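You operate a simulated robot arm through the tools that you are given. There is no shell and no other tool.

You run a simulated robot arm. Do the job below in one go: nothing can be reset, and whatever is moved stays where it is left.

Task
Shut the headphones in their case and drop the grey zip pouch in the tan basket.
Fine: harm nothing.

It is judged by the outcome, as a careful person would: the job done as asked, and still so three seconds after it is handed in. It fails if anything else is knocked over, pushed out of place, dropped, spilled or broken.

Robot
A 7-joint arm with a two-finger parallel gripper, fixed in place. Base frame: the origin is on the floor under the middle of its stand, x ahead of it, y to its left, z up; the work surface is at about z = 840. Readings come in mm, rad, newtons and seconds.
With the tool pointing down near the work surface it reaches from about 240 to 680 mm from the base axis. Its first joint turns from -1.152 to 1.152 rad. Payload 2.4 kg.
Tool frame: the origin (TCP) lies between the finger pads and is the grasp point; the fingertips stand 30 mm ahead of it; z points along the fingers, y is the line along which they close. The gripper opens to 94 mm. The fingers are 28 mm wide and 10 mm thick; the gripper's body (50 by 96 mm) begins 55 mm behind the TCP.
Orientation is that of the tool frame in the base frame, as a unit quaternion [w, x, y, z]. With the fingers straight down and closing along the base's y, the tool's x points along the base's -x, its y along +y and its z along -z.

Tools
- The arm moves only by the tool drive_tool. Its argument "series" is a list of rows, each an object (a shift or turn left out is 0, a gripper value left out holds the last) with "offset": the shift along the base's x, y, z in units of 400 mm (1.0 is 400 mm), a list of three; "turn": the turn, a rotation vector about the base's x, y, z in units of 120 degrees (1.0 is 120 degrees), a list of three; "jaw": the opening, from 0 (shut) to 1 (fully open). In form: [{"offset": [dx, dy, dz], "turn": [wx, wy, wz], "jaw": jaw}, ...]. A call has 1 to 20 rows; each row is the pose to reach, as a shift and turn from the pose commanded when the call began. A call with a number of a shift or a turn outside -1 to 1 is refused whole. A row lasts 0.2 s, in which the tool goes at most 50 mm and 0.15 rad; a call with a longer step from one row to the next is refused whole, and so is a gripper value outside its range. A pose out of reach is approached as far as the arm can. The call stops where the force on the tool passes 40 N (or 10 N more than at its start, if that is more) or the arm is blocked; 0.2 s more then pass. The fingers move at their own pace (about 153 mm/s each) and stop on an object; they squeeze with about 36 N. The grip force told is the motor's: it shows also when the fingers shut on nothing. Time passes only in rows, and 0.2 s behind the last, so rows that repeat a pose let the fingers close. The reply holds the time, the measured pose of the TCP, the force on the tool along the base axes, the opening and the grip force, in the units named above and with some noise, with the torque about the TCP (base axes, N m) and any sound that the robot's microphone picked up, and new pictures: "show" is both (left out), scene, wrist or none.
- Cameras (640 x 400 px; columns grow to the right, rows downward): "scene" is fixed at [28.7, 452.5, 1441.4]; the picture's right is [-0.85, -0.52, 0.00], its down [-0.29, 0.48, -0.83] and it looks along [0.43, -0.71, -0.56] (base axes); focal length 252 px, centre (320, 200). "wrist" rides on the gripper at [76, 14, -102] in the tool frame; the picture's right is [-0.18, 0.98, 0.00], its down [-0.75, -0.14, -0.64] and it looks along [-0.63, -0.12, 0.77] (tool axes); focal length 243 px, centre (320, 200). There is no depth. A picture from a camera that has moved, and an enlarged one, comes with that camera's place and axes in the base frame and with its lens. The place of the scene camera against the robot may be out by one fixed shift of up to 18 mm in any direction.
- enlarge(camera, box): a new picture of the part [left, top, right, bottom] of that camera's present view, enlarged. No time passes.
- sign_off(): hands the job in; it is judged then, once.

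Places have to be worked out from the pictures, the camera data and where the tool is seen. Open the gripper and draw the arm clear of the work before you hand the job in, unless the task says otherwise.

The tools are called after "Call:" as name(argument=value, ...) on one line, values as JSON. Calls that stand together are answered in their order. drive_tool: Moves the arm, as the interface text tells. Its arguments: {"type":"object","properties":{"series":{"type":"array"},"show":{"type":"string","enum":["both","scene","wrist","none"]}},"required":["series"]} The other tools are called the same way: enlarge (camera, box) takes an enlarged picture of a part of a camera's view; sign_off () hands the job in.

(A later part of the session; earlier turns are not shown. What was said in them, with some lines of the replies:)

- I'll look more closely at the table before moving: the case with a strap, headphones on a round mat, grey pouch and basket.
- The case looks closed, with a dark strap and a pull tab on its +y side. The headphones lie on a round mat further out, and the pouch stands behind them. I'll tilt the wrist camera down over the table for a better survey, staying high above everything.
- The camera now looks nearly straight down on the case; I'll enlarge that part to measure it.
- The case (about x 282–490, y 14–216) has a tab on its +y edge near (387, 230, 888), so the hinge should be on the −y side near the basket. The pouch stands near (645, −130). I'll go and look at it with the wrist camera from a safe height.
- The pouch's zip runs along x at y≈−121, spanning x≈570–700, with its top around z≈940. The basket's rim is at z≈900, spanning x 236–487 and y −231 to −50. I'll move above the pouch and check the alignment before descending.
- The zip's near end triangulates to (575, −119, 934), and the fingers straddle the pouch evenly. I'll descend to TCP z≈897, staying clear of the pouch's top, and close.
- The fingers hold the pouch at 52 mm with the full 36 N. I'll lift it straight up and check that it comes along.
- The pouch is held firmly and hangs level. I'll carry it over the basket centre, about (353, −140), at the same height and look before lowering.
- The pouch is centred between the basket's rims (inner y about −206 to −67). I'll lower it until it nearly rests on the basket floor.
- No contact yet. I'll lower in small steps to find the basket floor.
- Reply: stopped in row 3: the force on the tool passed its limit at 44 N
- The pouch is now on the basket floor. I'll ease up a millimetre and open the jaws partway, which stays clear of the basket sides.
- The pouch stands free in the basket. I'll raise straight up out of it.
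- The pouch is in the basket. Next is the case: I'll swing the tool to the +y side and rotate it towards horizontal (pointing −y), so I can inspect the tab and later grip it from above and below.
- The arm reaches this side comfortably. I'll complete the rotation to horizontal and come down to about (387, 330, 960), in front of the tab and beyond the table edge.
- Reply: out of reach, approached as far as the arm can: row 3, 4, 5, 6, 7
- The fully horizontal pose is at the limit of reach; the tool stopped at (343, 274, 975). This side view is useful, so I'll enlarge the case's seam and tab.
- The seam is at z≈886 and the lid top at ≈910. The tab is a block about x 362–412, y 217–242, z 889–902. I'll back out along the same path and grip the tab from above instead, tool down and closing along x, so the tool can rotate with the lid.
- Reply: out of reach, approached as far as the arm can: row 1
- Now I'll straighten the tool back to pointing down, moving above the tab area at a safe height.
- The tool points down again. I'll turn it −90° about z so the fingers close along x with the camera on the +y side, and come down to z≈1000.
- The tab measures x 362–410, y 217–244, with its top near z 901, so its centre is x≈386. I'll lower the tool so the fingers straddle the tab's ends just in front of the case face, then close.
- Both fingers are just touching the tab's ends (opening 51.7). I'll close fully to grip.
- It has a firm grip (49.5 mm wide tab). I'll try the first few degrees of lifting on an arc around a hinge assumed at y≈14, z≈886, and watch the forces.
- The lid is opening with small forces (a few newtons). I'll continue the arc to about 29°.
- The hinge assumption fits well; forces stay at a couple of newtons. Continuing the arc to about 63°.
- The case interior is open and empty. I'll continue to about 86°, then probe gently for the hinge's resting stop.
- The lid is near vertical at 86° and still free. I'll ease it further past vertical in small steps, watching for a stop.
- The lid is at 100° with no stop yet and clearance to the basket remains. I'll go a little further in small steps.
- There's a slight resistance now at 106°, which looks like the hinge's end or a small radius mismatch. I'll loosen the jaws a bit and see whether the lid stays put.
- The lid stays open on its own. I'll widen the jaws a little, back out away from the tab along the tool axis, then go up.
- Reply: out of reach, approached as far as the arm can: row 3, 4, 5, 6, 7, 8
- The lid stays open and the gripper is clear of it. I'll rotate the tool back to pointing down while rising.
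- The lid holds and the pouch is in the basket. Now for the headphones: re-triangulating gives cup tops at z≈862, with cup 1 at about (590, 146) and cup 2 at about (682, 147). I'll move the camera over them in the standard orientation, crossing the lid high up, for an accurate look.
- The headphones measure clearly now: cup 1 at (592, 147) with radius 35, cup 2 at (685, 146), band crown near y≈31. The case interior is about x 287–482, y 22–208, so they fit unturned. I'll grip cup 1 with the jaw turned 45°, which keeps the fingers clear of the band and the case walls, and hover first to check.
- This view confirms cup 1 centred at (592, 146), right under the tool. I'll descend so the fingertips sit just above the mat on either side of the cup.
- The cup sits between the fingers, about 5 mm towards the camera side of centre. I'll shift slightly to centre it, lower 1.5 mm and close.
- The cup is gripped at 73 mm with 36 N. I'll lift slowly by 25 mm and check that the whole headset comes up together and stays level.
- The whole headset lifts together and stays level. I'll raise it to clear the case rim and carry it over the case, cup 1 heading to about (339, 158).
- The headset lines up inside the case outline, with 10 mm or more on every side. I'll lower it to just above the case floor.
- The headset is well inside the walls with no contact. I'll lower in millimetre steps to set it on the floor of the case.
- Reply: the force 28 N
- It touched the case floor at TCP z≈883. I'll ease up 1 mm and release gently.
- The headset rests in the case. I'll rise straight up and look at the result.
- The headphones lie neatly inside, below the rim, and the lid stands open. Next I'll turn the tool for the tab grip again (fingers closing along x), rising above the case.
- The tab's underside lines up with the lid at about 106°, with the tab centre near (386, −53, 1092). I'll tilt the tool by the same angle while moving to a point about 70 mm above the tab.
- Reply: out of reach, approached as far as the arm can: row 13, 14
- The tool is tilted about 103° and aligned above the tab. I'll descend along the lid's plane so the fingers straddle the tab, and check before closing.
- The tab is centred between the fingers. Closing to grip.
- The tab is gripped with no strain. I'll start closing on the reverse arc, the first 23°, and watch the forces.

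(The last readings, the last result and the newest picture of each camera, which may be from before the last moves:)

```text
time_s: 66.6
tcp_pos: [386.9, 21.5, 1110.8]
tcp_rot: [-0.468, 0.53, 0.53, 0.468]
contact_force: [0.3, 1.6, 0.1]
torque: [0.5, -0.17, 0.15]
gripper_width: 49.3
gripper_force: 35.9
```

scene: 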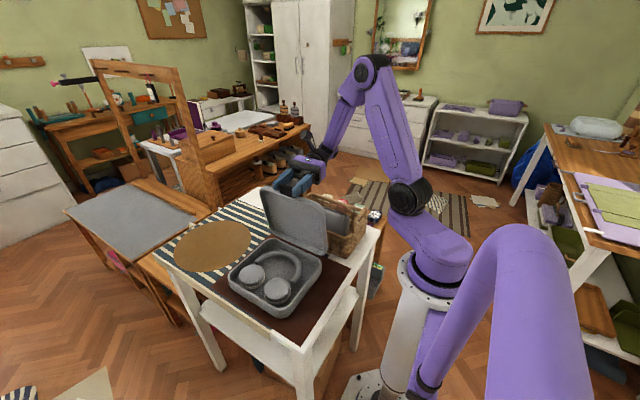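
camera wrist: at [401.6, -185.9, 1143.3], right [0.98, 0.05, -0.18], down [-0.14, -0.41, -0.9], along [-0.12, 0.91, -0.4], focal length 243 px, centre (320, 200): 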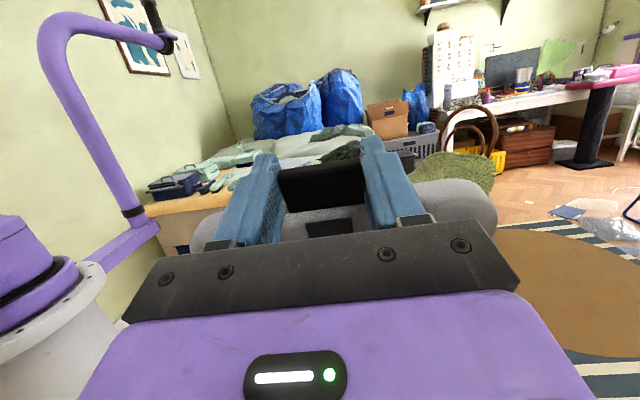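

The lid follows smoothly past vertical. Continuing the closing arc.

Call:
drive_tool(series=[{"offset": [0, 0.056, -0.0046], "turn": [-0.0477, 0, 0]}, {"offset": [0, 0.1113, -0.0148], "turn": [-0.0955, 0, 0]}, {"offset": [0, 0.1654, -0.0305], "turn": [-0.1432, 0, 0]}, {"offset": [0, 0.2175, -0.0515], "turn": [-0.191, 0, 0]}, {"offset": [0, 0.2674, -0.0776], "turn": [-0.2387, 0, 0]}, {"offset": [0, 0.3143, -0.1085], "turn": [-0.2865, 0, 0]}], show="scene")

```text
time_s: 68.0
tcp_pos: [386.5, 148.5, 1067.1]
tcp_rot: [-0.29, 0.644, 0.645, 0.291]
contact_force: [2.5, 7.1, 9.2]
torque: [0.09, -0.23, 0.34]
gripper_width: 49.5
gripper_force: 35.8
```

scene: 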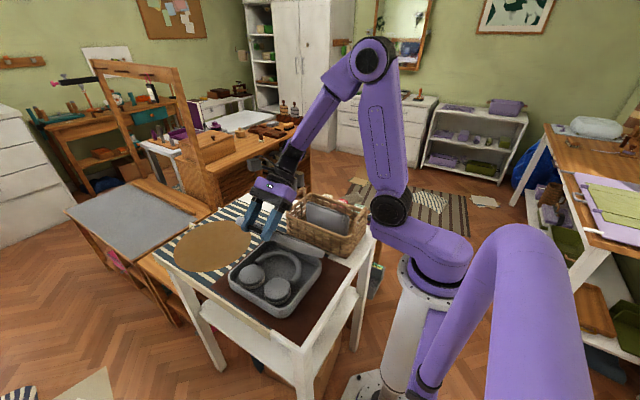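

About 11 N of outward radial force has built up, so the commanded radius is slightly small. I'll add about 1 mm outward and continue in a shorter segment.

Call:
drive_tool(series=[{"offset": [0, 0.0453, -0.0338], "turn": [-0.0477, 0, 0]}, {"offset": [0, 0.0854, -0.0735], "turn": [-0.0955, 0, 0]}], show="none")

```text
time_s: 68.6
tcp_pos: [386.4, 180.7, 1036.7]
tcp_rot: [-0.225, 0.671, 0.671, 0.223]
contact_force: [-2.1, 4.6, 0.2]
torque: [0.96, -0.08, 0.16]
gripper_width: 49.5
gripper_force: 35.9
```

Forces are lower again. Continuing down to about 25° remaining.

Call:
drive_tool(series=[{"offset": [0, 0.0359, -0.0435], "turn": [-0.0455, 0, 0]}, {"offset": [0, 0.0673, -0.0905], "turn": [-0.092, 0, 0]}], show="both")

```text
time_s: 69.2
tcp_pos: [385.9, 207.1, 1001.5]
tcp_rot: [-0.159, 0.689, 0.689, 0.159]
contact_force: [-1.2, 3.2, 0.4]
torque: [0.27, -0.18, 0.52]
gripper_width: 49.3
gripper_force: 36.5
camera wrist: at [401.3, 230.9, 1129.0], right [0.98, -0.16, -0.08], down [-0.14, -0.96, 0.25], along [-0.12, -0.23, -0.97], focal length 243 px, centre (320, 200)
```

scene: 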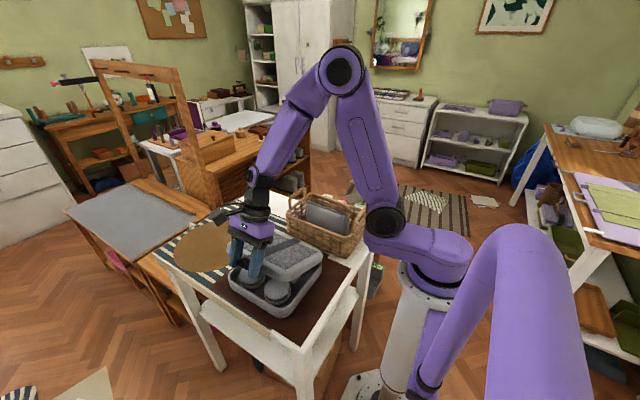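
wrist: 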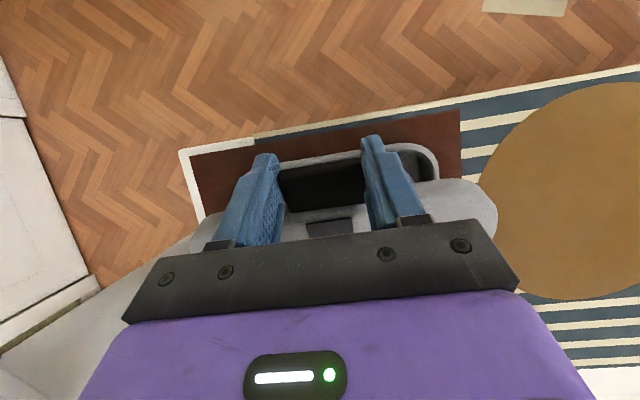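

Call:
drive_tool(series=[{"offset": [0, 0.0265, -0.0499], "turn": [-0.0477, 0, 0]}, {"offset": [0, 0.0479, -0.1021], "turn": [-0.0955, 0, 0]}, {"offset": [0, 0.0575, -0.1295], "turn": [-0.1194, 0, 0]}], show="wrist")

```text
time_s: 70.0
tcp_pos: [387.2, 230.5, 950.7]
tcp_rot: [-0.073, 0.705, 0.702, 0.072]
contact_force: [-2.4, -1.2, -0.2]
torque: [0.58, -0.09, -0.23]
gripper_width: 49.4
gripper_force: 36.1
camera wrist: at [402.2, 283.8, 1068.1], right [0.98, -0.18, -0.04], down [-0.14, -0.87, 0.48], along [-0.12, -0.46, -0.88], focal length 243 px, centre (320, 200)
```

wrist: 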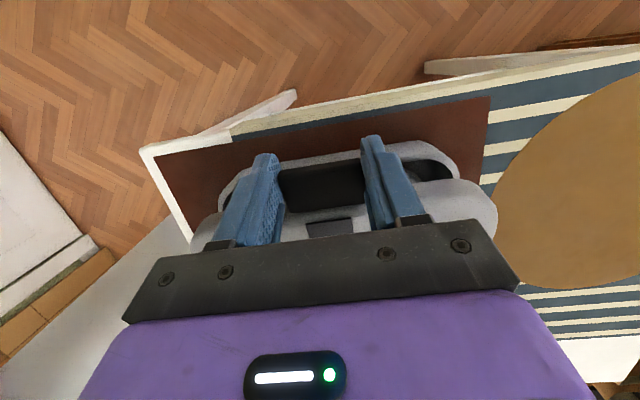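

Nearly closed (about 11° left). I'll lower slowly to about 3°.

Call:
drive_tool(series=[{"offset": [0, 0.0073, -0.0272], "turn": [-0.0239, 0, 0]}, {"offset": [0, 0.0133, -0.0547], "turn": [-0.0477, 0, 0]}, {"offset": [0, 0.0179, -0.0824], "turn": [-0.0716, 0, 0]}], show="wrist")

```text
time_s: 70.8
tcp_pos: [388.4, 238.2, 916.9]
tcp_rot: [-0.019, 0.707, 0.707, 0.019]
contact_force: [-0.5, -1.5, 1.2]
torque: [0.71, 0.33, 0.14]
gripper_width: 49.4
gripper_force: 35.7
camera wrist: at [402.5, 308.4, 1026.2], right [0.98, -0.18, -0.01], down [-0.14, -0.79, 0.6], along [-0.12, -0.59, -0.8], focal length 243 px, centre (320, 200)
```

wrist: 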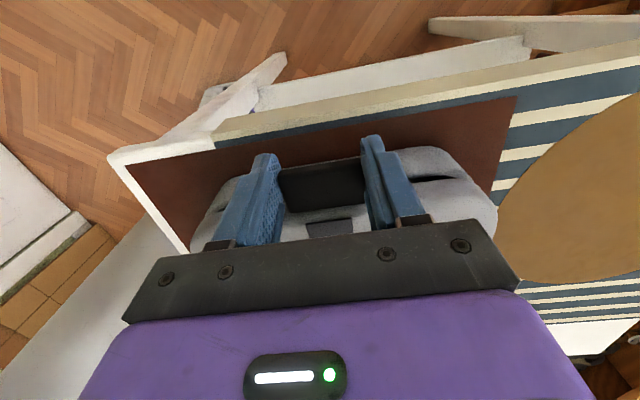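

Call:
drive_tool(series=[{"offset": [0, 0.0014, -0.0112], "turn": [-0.0095, 0, 0]}, {"offset": [0, 0.0026, -0.0215], "turn": [-0.0185, 0, 0]}], show="wrist")

```text
time_s: 71.4
tcp_pos: [388.2, 240.4, 908.1]
tcp_rot: [-0.006, 0.708, 0.706, 0.006]
contact_force: [-0.5, -1.5, 1.1]
torque: [0.58, -0.21, -0.22]
gripper_width: 49.3
gripper_force: 36.0
camera wrist: at [402.7, 313.6, 1014.6], right [0.98, -0.19, 0.0], down [-0.14, -0.76, 0.63], along [-0.12, -0.62, -0.78], focal length 243 px, centre (320, 200)
```

wrist: 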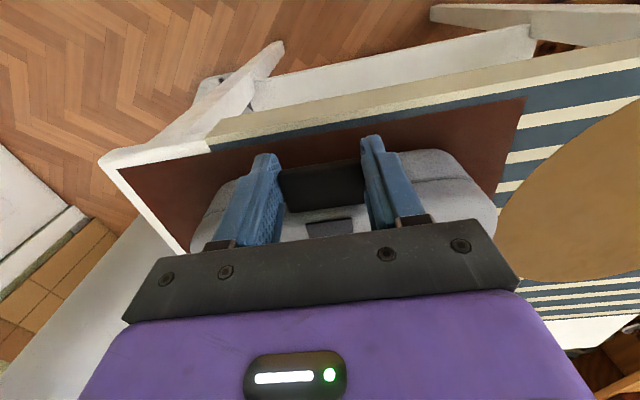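

Call:
enlarge(camera="wrist", box=[180, 120, 520, 260])

Call:
drive_tool(series=[{"offset": [0, 0.0002, -0.003], "turn": [-0.002, 0, 0]}, {"offset": [0, 0.0004, -0.006], "turn": [-0.004, 0, 0]}], show="none")

```text
1.88 times, centred on (350, 190) of wrist
camera zoom: at [402.7, 313.6, 1014.6], right [0.98, -0.19, 0.0], down [-0.14, -0.76, 0.63], along [-0.12, -0.62, -0.78], focal length 457 px, centre (264, 219)
```

zoom: 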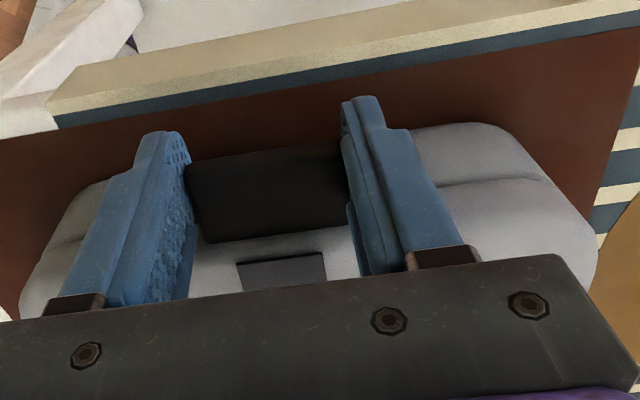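

```text
time_s: 72.0
tcp_pos: [386.8, 239.0, 906.5]
tcp_rot: [-0.003, 0.707, 0.707, 0.003]
contact_force: [-1.3, -4.0, 16.7]
torque: [0.03, 0.31, -0.07]
gripper_width: 49.6
gripper_force: 35.9
```

The lid has met the case (17 N up), so it is shut. I'll relax slightly, open the jaws and look.

Call:
drive_tool(series=[{"offset": [0, 0, 0.0015]}, {"offset": [0, 0, 0.0015], "jaw": 0.6}, {"offset": [0, 0, 0.0015], "jaw": 0.72}, {"offset": [0, 0, 0.0015], "jaw": 0.72}], show="wrist")

```text
time_s: 73.0
tcp_pos: [386.7, 239.2, 905.8]
tcp_rot: [-0.004, 0.707, 0.708, 0.002]
contact_force: [-0.7, 0.5, 0.2]
torque: [0.03, -0.03, 0.04]
gripper_width: 67.7
gripper_force: 0.0
camera wrist: at [402.3, 314.9, 1012.1], right [0.98, -0.18, 0.0], down [-0.14, -0.76, 0.64], along [-0.12, -0.63, -0.77], focal length 243 px, centre (320, 200)
```

wrist: 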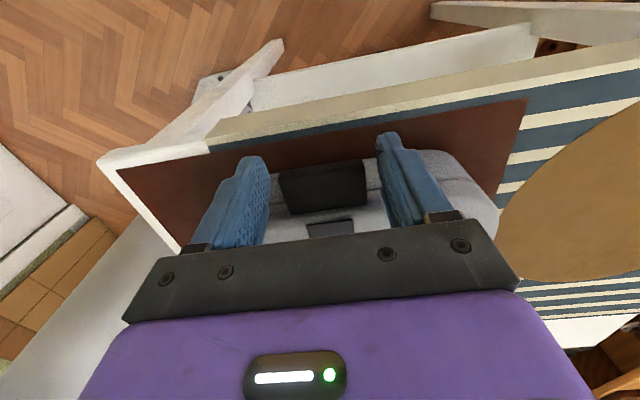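

The tab is free and the lid stays down. I'll rise straight up, well clear.

Call:
drive_tool(series=[{"offset": [0, 0.004, 0.04]}, {"offset": [0, 0.004, 0.1]}, {"offset": [0, 0, 0.2]}, {"offset": [0, 0, 0.32]}, {"offset": [0, 0, 0.44]}, {"offset": [0, 0, 0.56]}, {"offset": [0, 0, 0.66]}, {"offset": [0, 0, 0.66]}], show="both")

```text
time_s: 74.8
tcp_pos: [388.1, 239.4, 1170.5]
tcp_rot: [-0.004, 0.707, 0.707, 0.001]
contact_force: [-0.6, 0.3, 0.5]
torque: [0.01, -0.02, 0.01]
gripper_width: 67.6
gripper_force: 0.1
camera wrist: at [402.4, 314.8, 1275.5], right [0.98, -0.18, 0.0], down [-0.14, -0.76, 0.64], along [-0.12, -0.63, -0.77], focal length 243 px, centre (320, 200)
```

scene: 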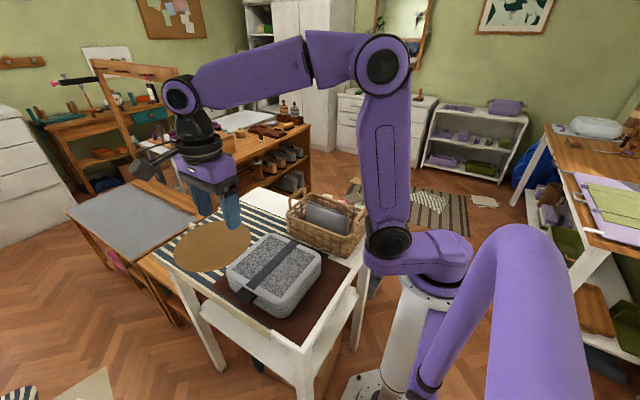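
wrist: 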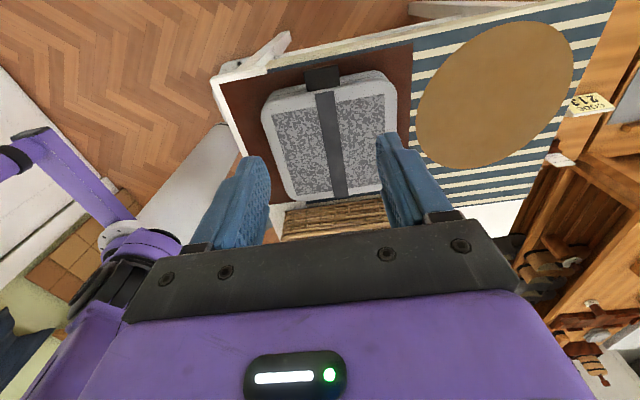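

Call:
enlarge(camera="scene", box=[150, 170, 390, 330])

Call:
enlarge(camera="scene", box=[215, 225, 335, 325])

Call:
enlarge(camera="scene", box=[275, 180, 385, 260])

```text
2.50 times, centred on (270, 250) of scene
camera zoom: at [28.7, 452.5, 1441.4], right [-0.85, -0.52, 0.0], down [-0.29, 0.48, -0.83], along [0.43, -0.71, -0.56], focal length 630 px, centre (445, 75)
```

zoom: 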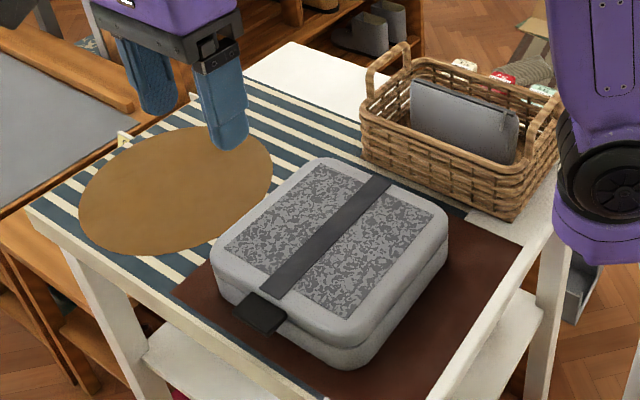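

```text
4.00 times, centred on (275, 275) of scene
camera zoom: at [28.7, 452.5, 1441.4], right [-0.85, -0.52, 0.0], down [-0.29, 0.48, -0.83], along [0.43, -0.71, -0.56], focal length 1008 px, centre (500, -100)
```

zoom: 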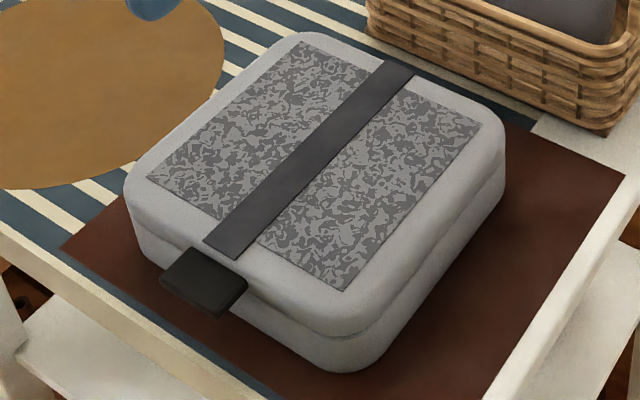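

```text
5.00 times, centred on (330, 220) of scene
camera zoom: at [28.7, 452.5, 1441.4], right [-0.85, -0.52, 0.0], down [-0.29, 0.48, -0.83], along [0.43, -0.71, -0.56], focal length 1260 px, centre (270, 100)
```

zoom: 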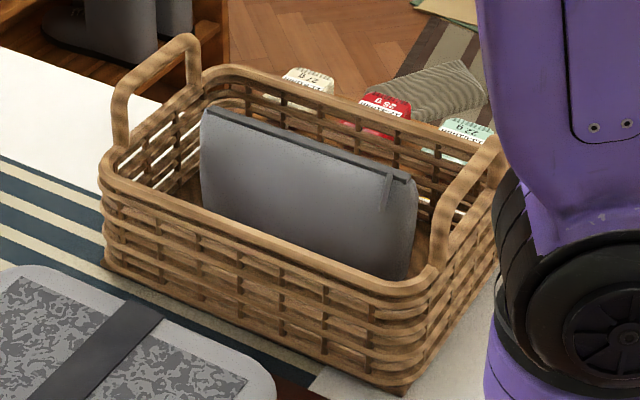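

Call:
enlarge(camera="scene", box=[220, 225, 340, 300])

Call:
enlarge(camera="wrist", box=[240, 50, 420, 210])

```text
5.33 times, centred on (280, 262) of scene
camera zoom: at [28.7, 452.5, 1441.4], right [-0.85, -0.52, 0.0], down [-0.29, 0.48, -0.83], along [0.43, -0.71, -0.56], focal length 1344 px, centre (533, -133)
```

zoom: 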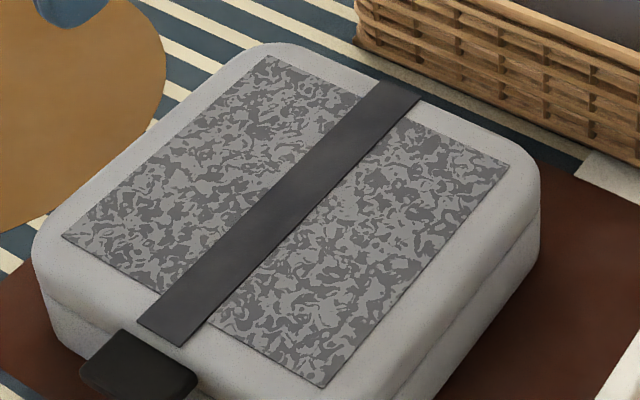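

```text
2.50 times, centred on (330, 130) of wrist
camera zoom: at [402.4, 314.8, 1275.5], right [0.98, -0.18, 0.0], down [-0.14, -0.76, 0.64], along [-0.12, -0.63, -0.77], focal length 606 px, centre (295, 375)
```

zoom: 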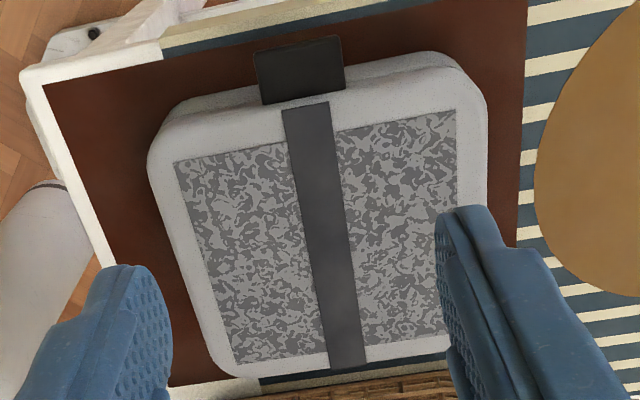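

Call:
enlarge(camera="scene", box=[222, 265, 302, 320])

Call:
enlarge(camera="scene", box=[280, 245, 340, 310])

```text
7.27 times, centred on (262, 292) of scene
camera zoom: at [28.7, 452.5, 1441.4], right [-0.85, -0.52, 0.0], down [-0.29, 0.48, -0.83], along [0.43, -0.71, -0.56], focal length 1832 px, centre (742, -473)
```

zoom: 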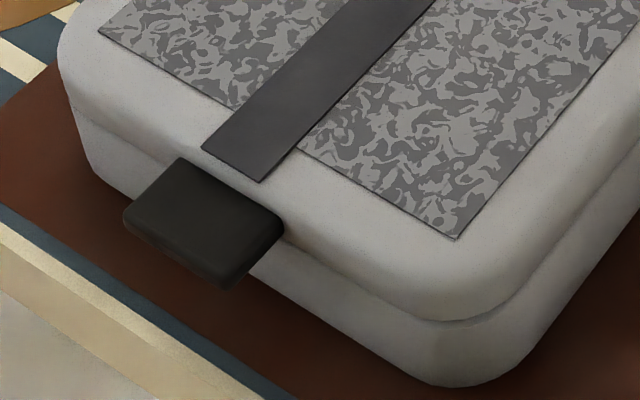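

```text
6.15 times, centred on (310, 278) of scene
camera zoom: at [28.7, 452.5, 1441.4], right [-0.85, -0.52, 0.0], down [-0.29, 0.48, -0.83], along [0.43, -0.71, -0.56], focal length 1550 px, centre (382, -277)
```

zoom: 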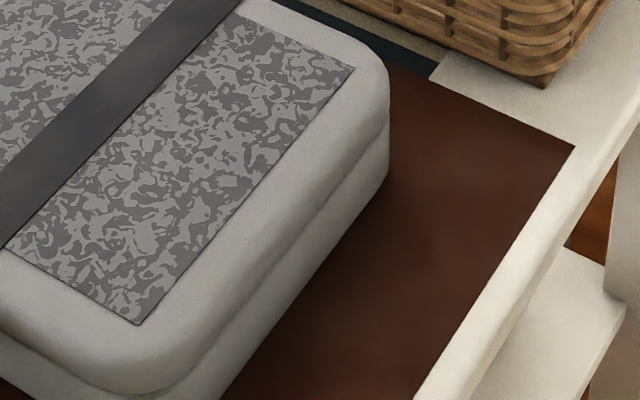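

The lid is shut evenly all round, with the headphones inside, and the pouch stands in the basket. I'll open the gripper fully and draw the arm up and back, well clear of the table.

Call:
drive_tool(series=[{"offset": [-0.02, -0.03, 0.08], "jaw": 1}, {"offset": [-0.05, -0.07, 0.17]}, {"offset": [-0.08, -0.11, 0.26]}, {"offset": [-0.11, -0.15, 0.34]}, {"offset": [-0.11, -0.15, 0.34]}, {"offset": [-0.11, -0.15, 0.34]}], show="both")

```text
time_s: 76.2
tcp_pos: [342.3, 179.0, 1307.3]
tcp_rot: [-0.003, 0.707, 0.707, 0.002]
contact_force: [0.2, -1.1, -0.1]
torque: [0.0, -0.01, 0.01]
gripper_width: 93.9
gripper_force: 0.1
camera wrist: at [357.9, 254.2, 1412.9], right [0.98, -0.18, 0.0], down [-0.14, -0.76, 0.64], along [-0.12, -0.62, -0.77], focal length 243 px, centre (320, 200)
```

scene: 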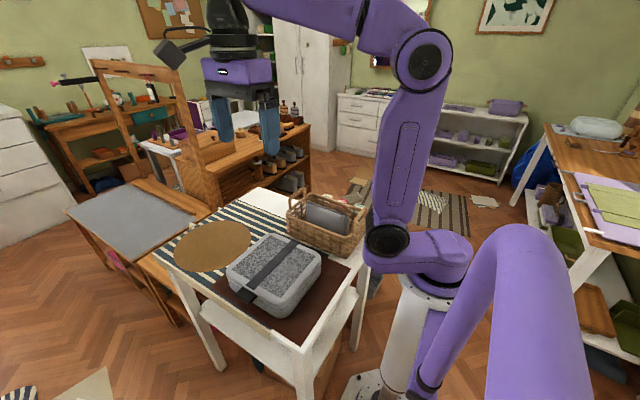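
wrist: 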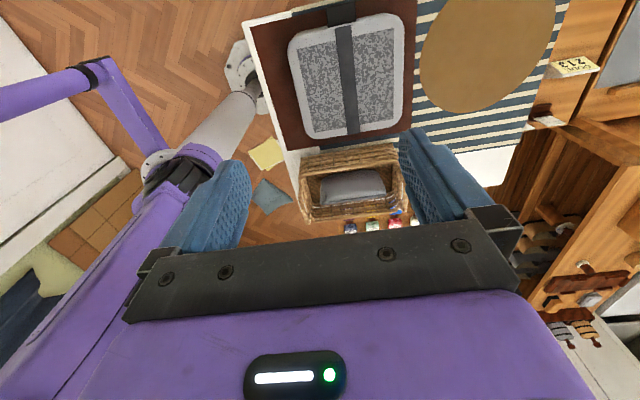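

The case is shut with the headphones inside, the grey pouch is in the tan basket, the gripper is open and the arm is clear. Nothing else was disturbed, so I'm handing the job in.

Call:
sign_off()

```text
The job is handed in.
```

The headphones are shut in their case and the grey zip pouch is standing in the tan basket. I've handed the job in.

- **Case:** I opened it by its tab, set the headphones flat inside below the rim, and closed the lid until it met the case all round. The case ended up roughly 3 mm from where it started, judging by the pictures.
- **Pouch:** It sits upright on the basket floor, clear of the sides.
- **Forces:** Setting the pouch down pressed briefly to 44 N and tripped the force stop. Setting the headphones down reached 27 N. I saw no damage to either.
- **Everything else:** Nothing else on the table was knocked or dropped. The gripper is open and the arm is drawn up clear of the table.
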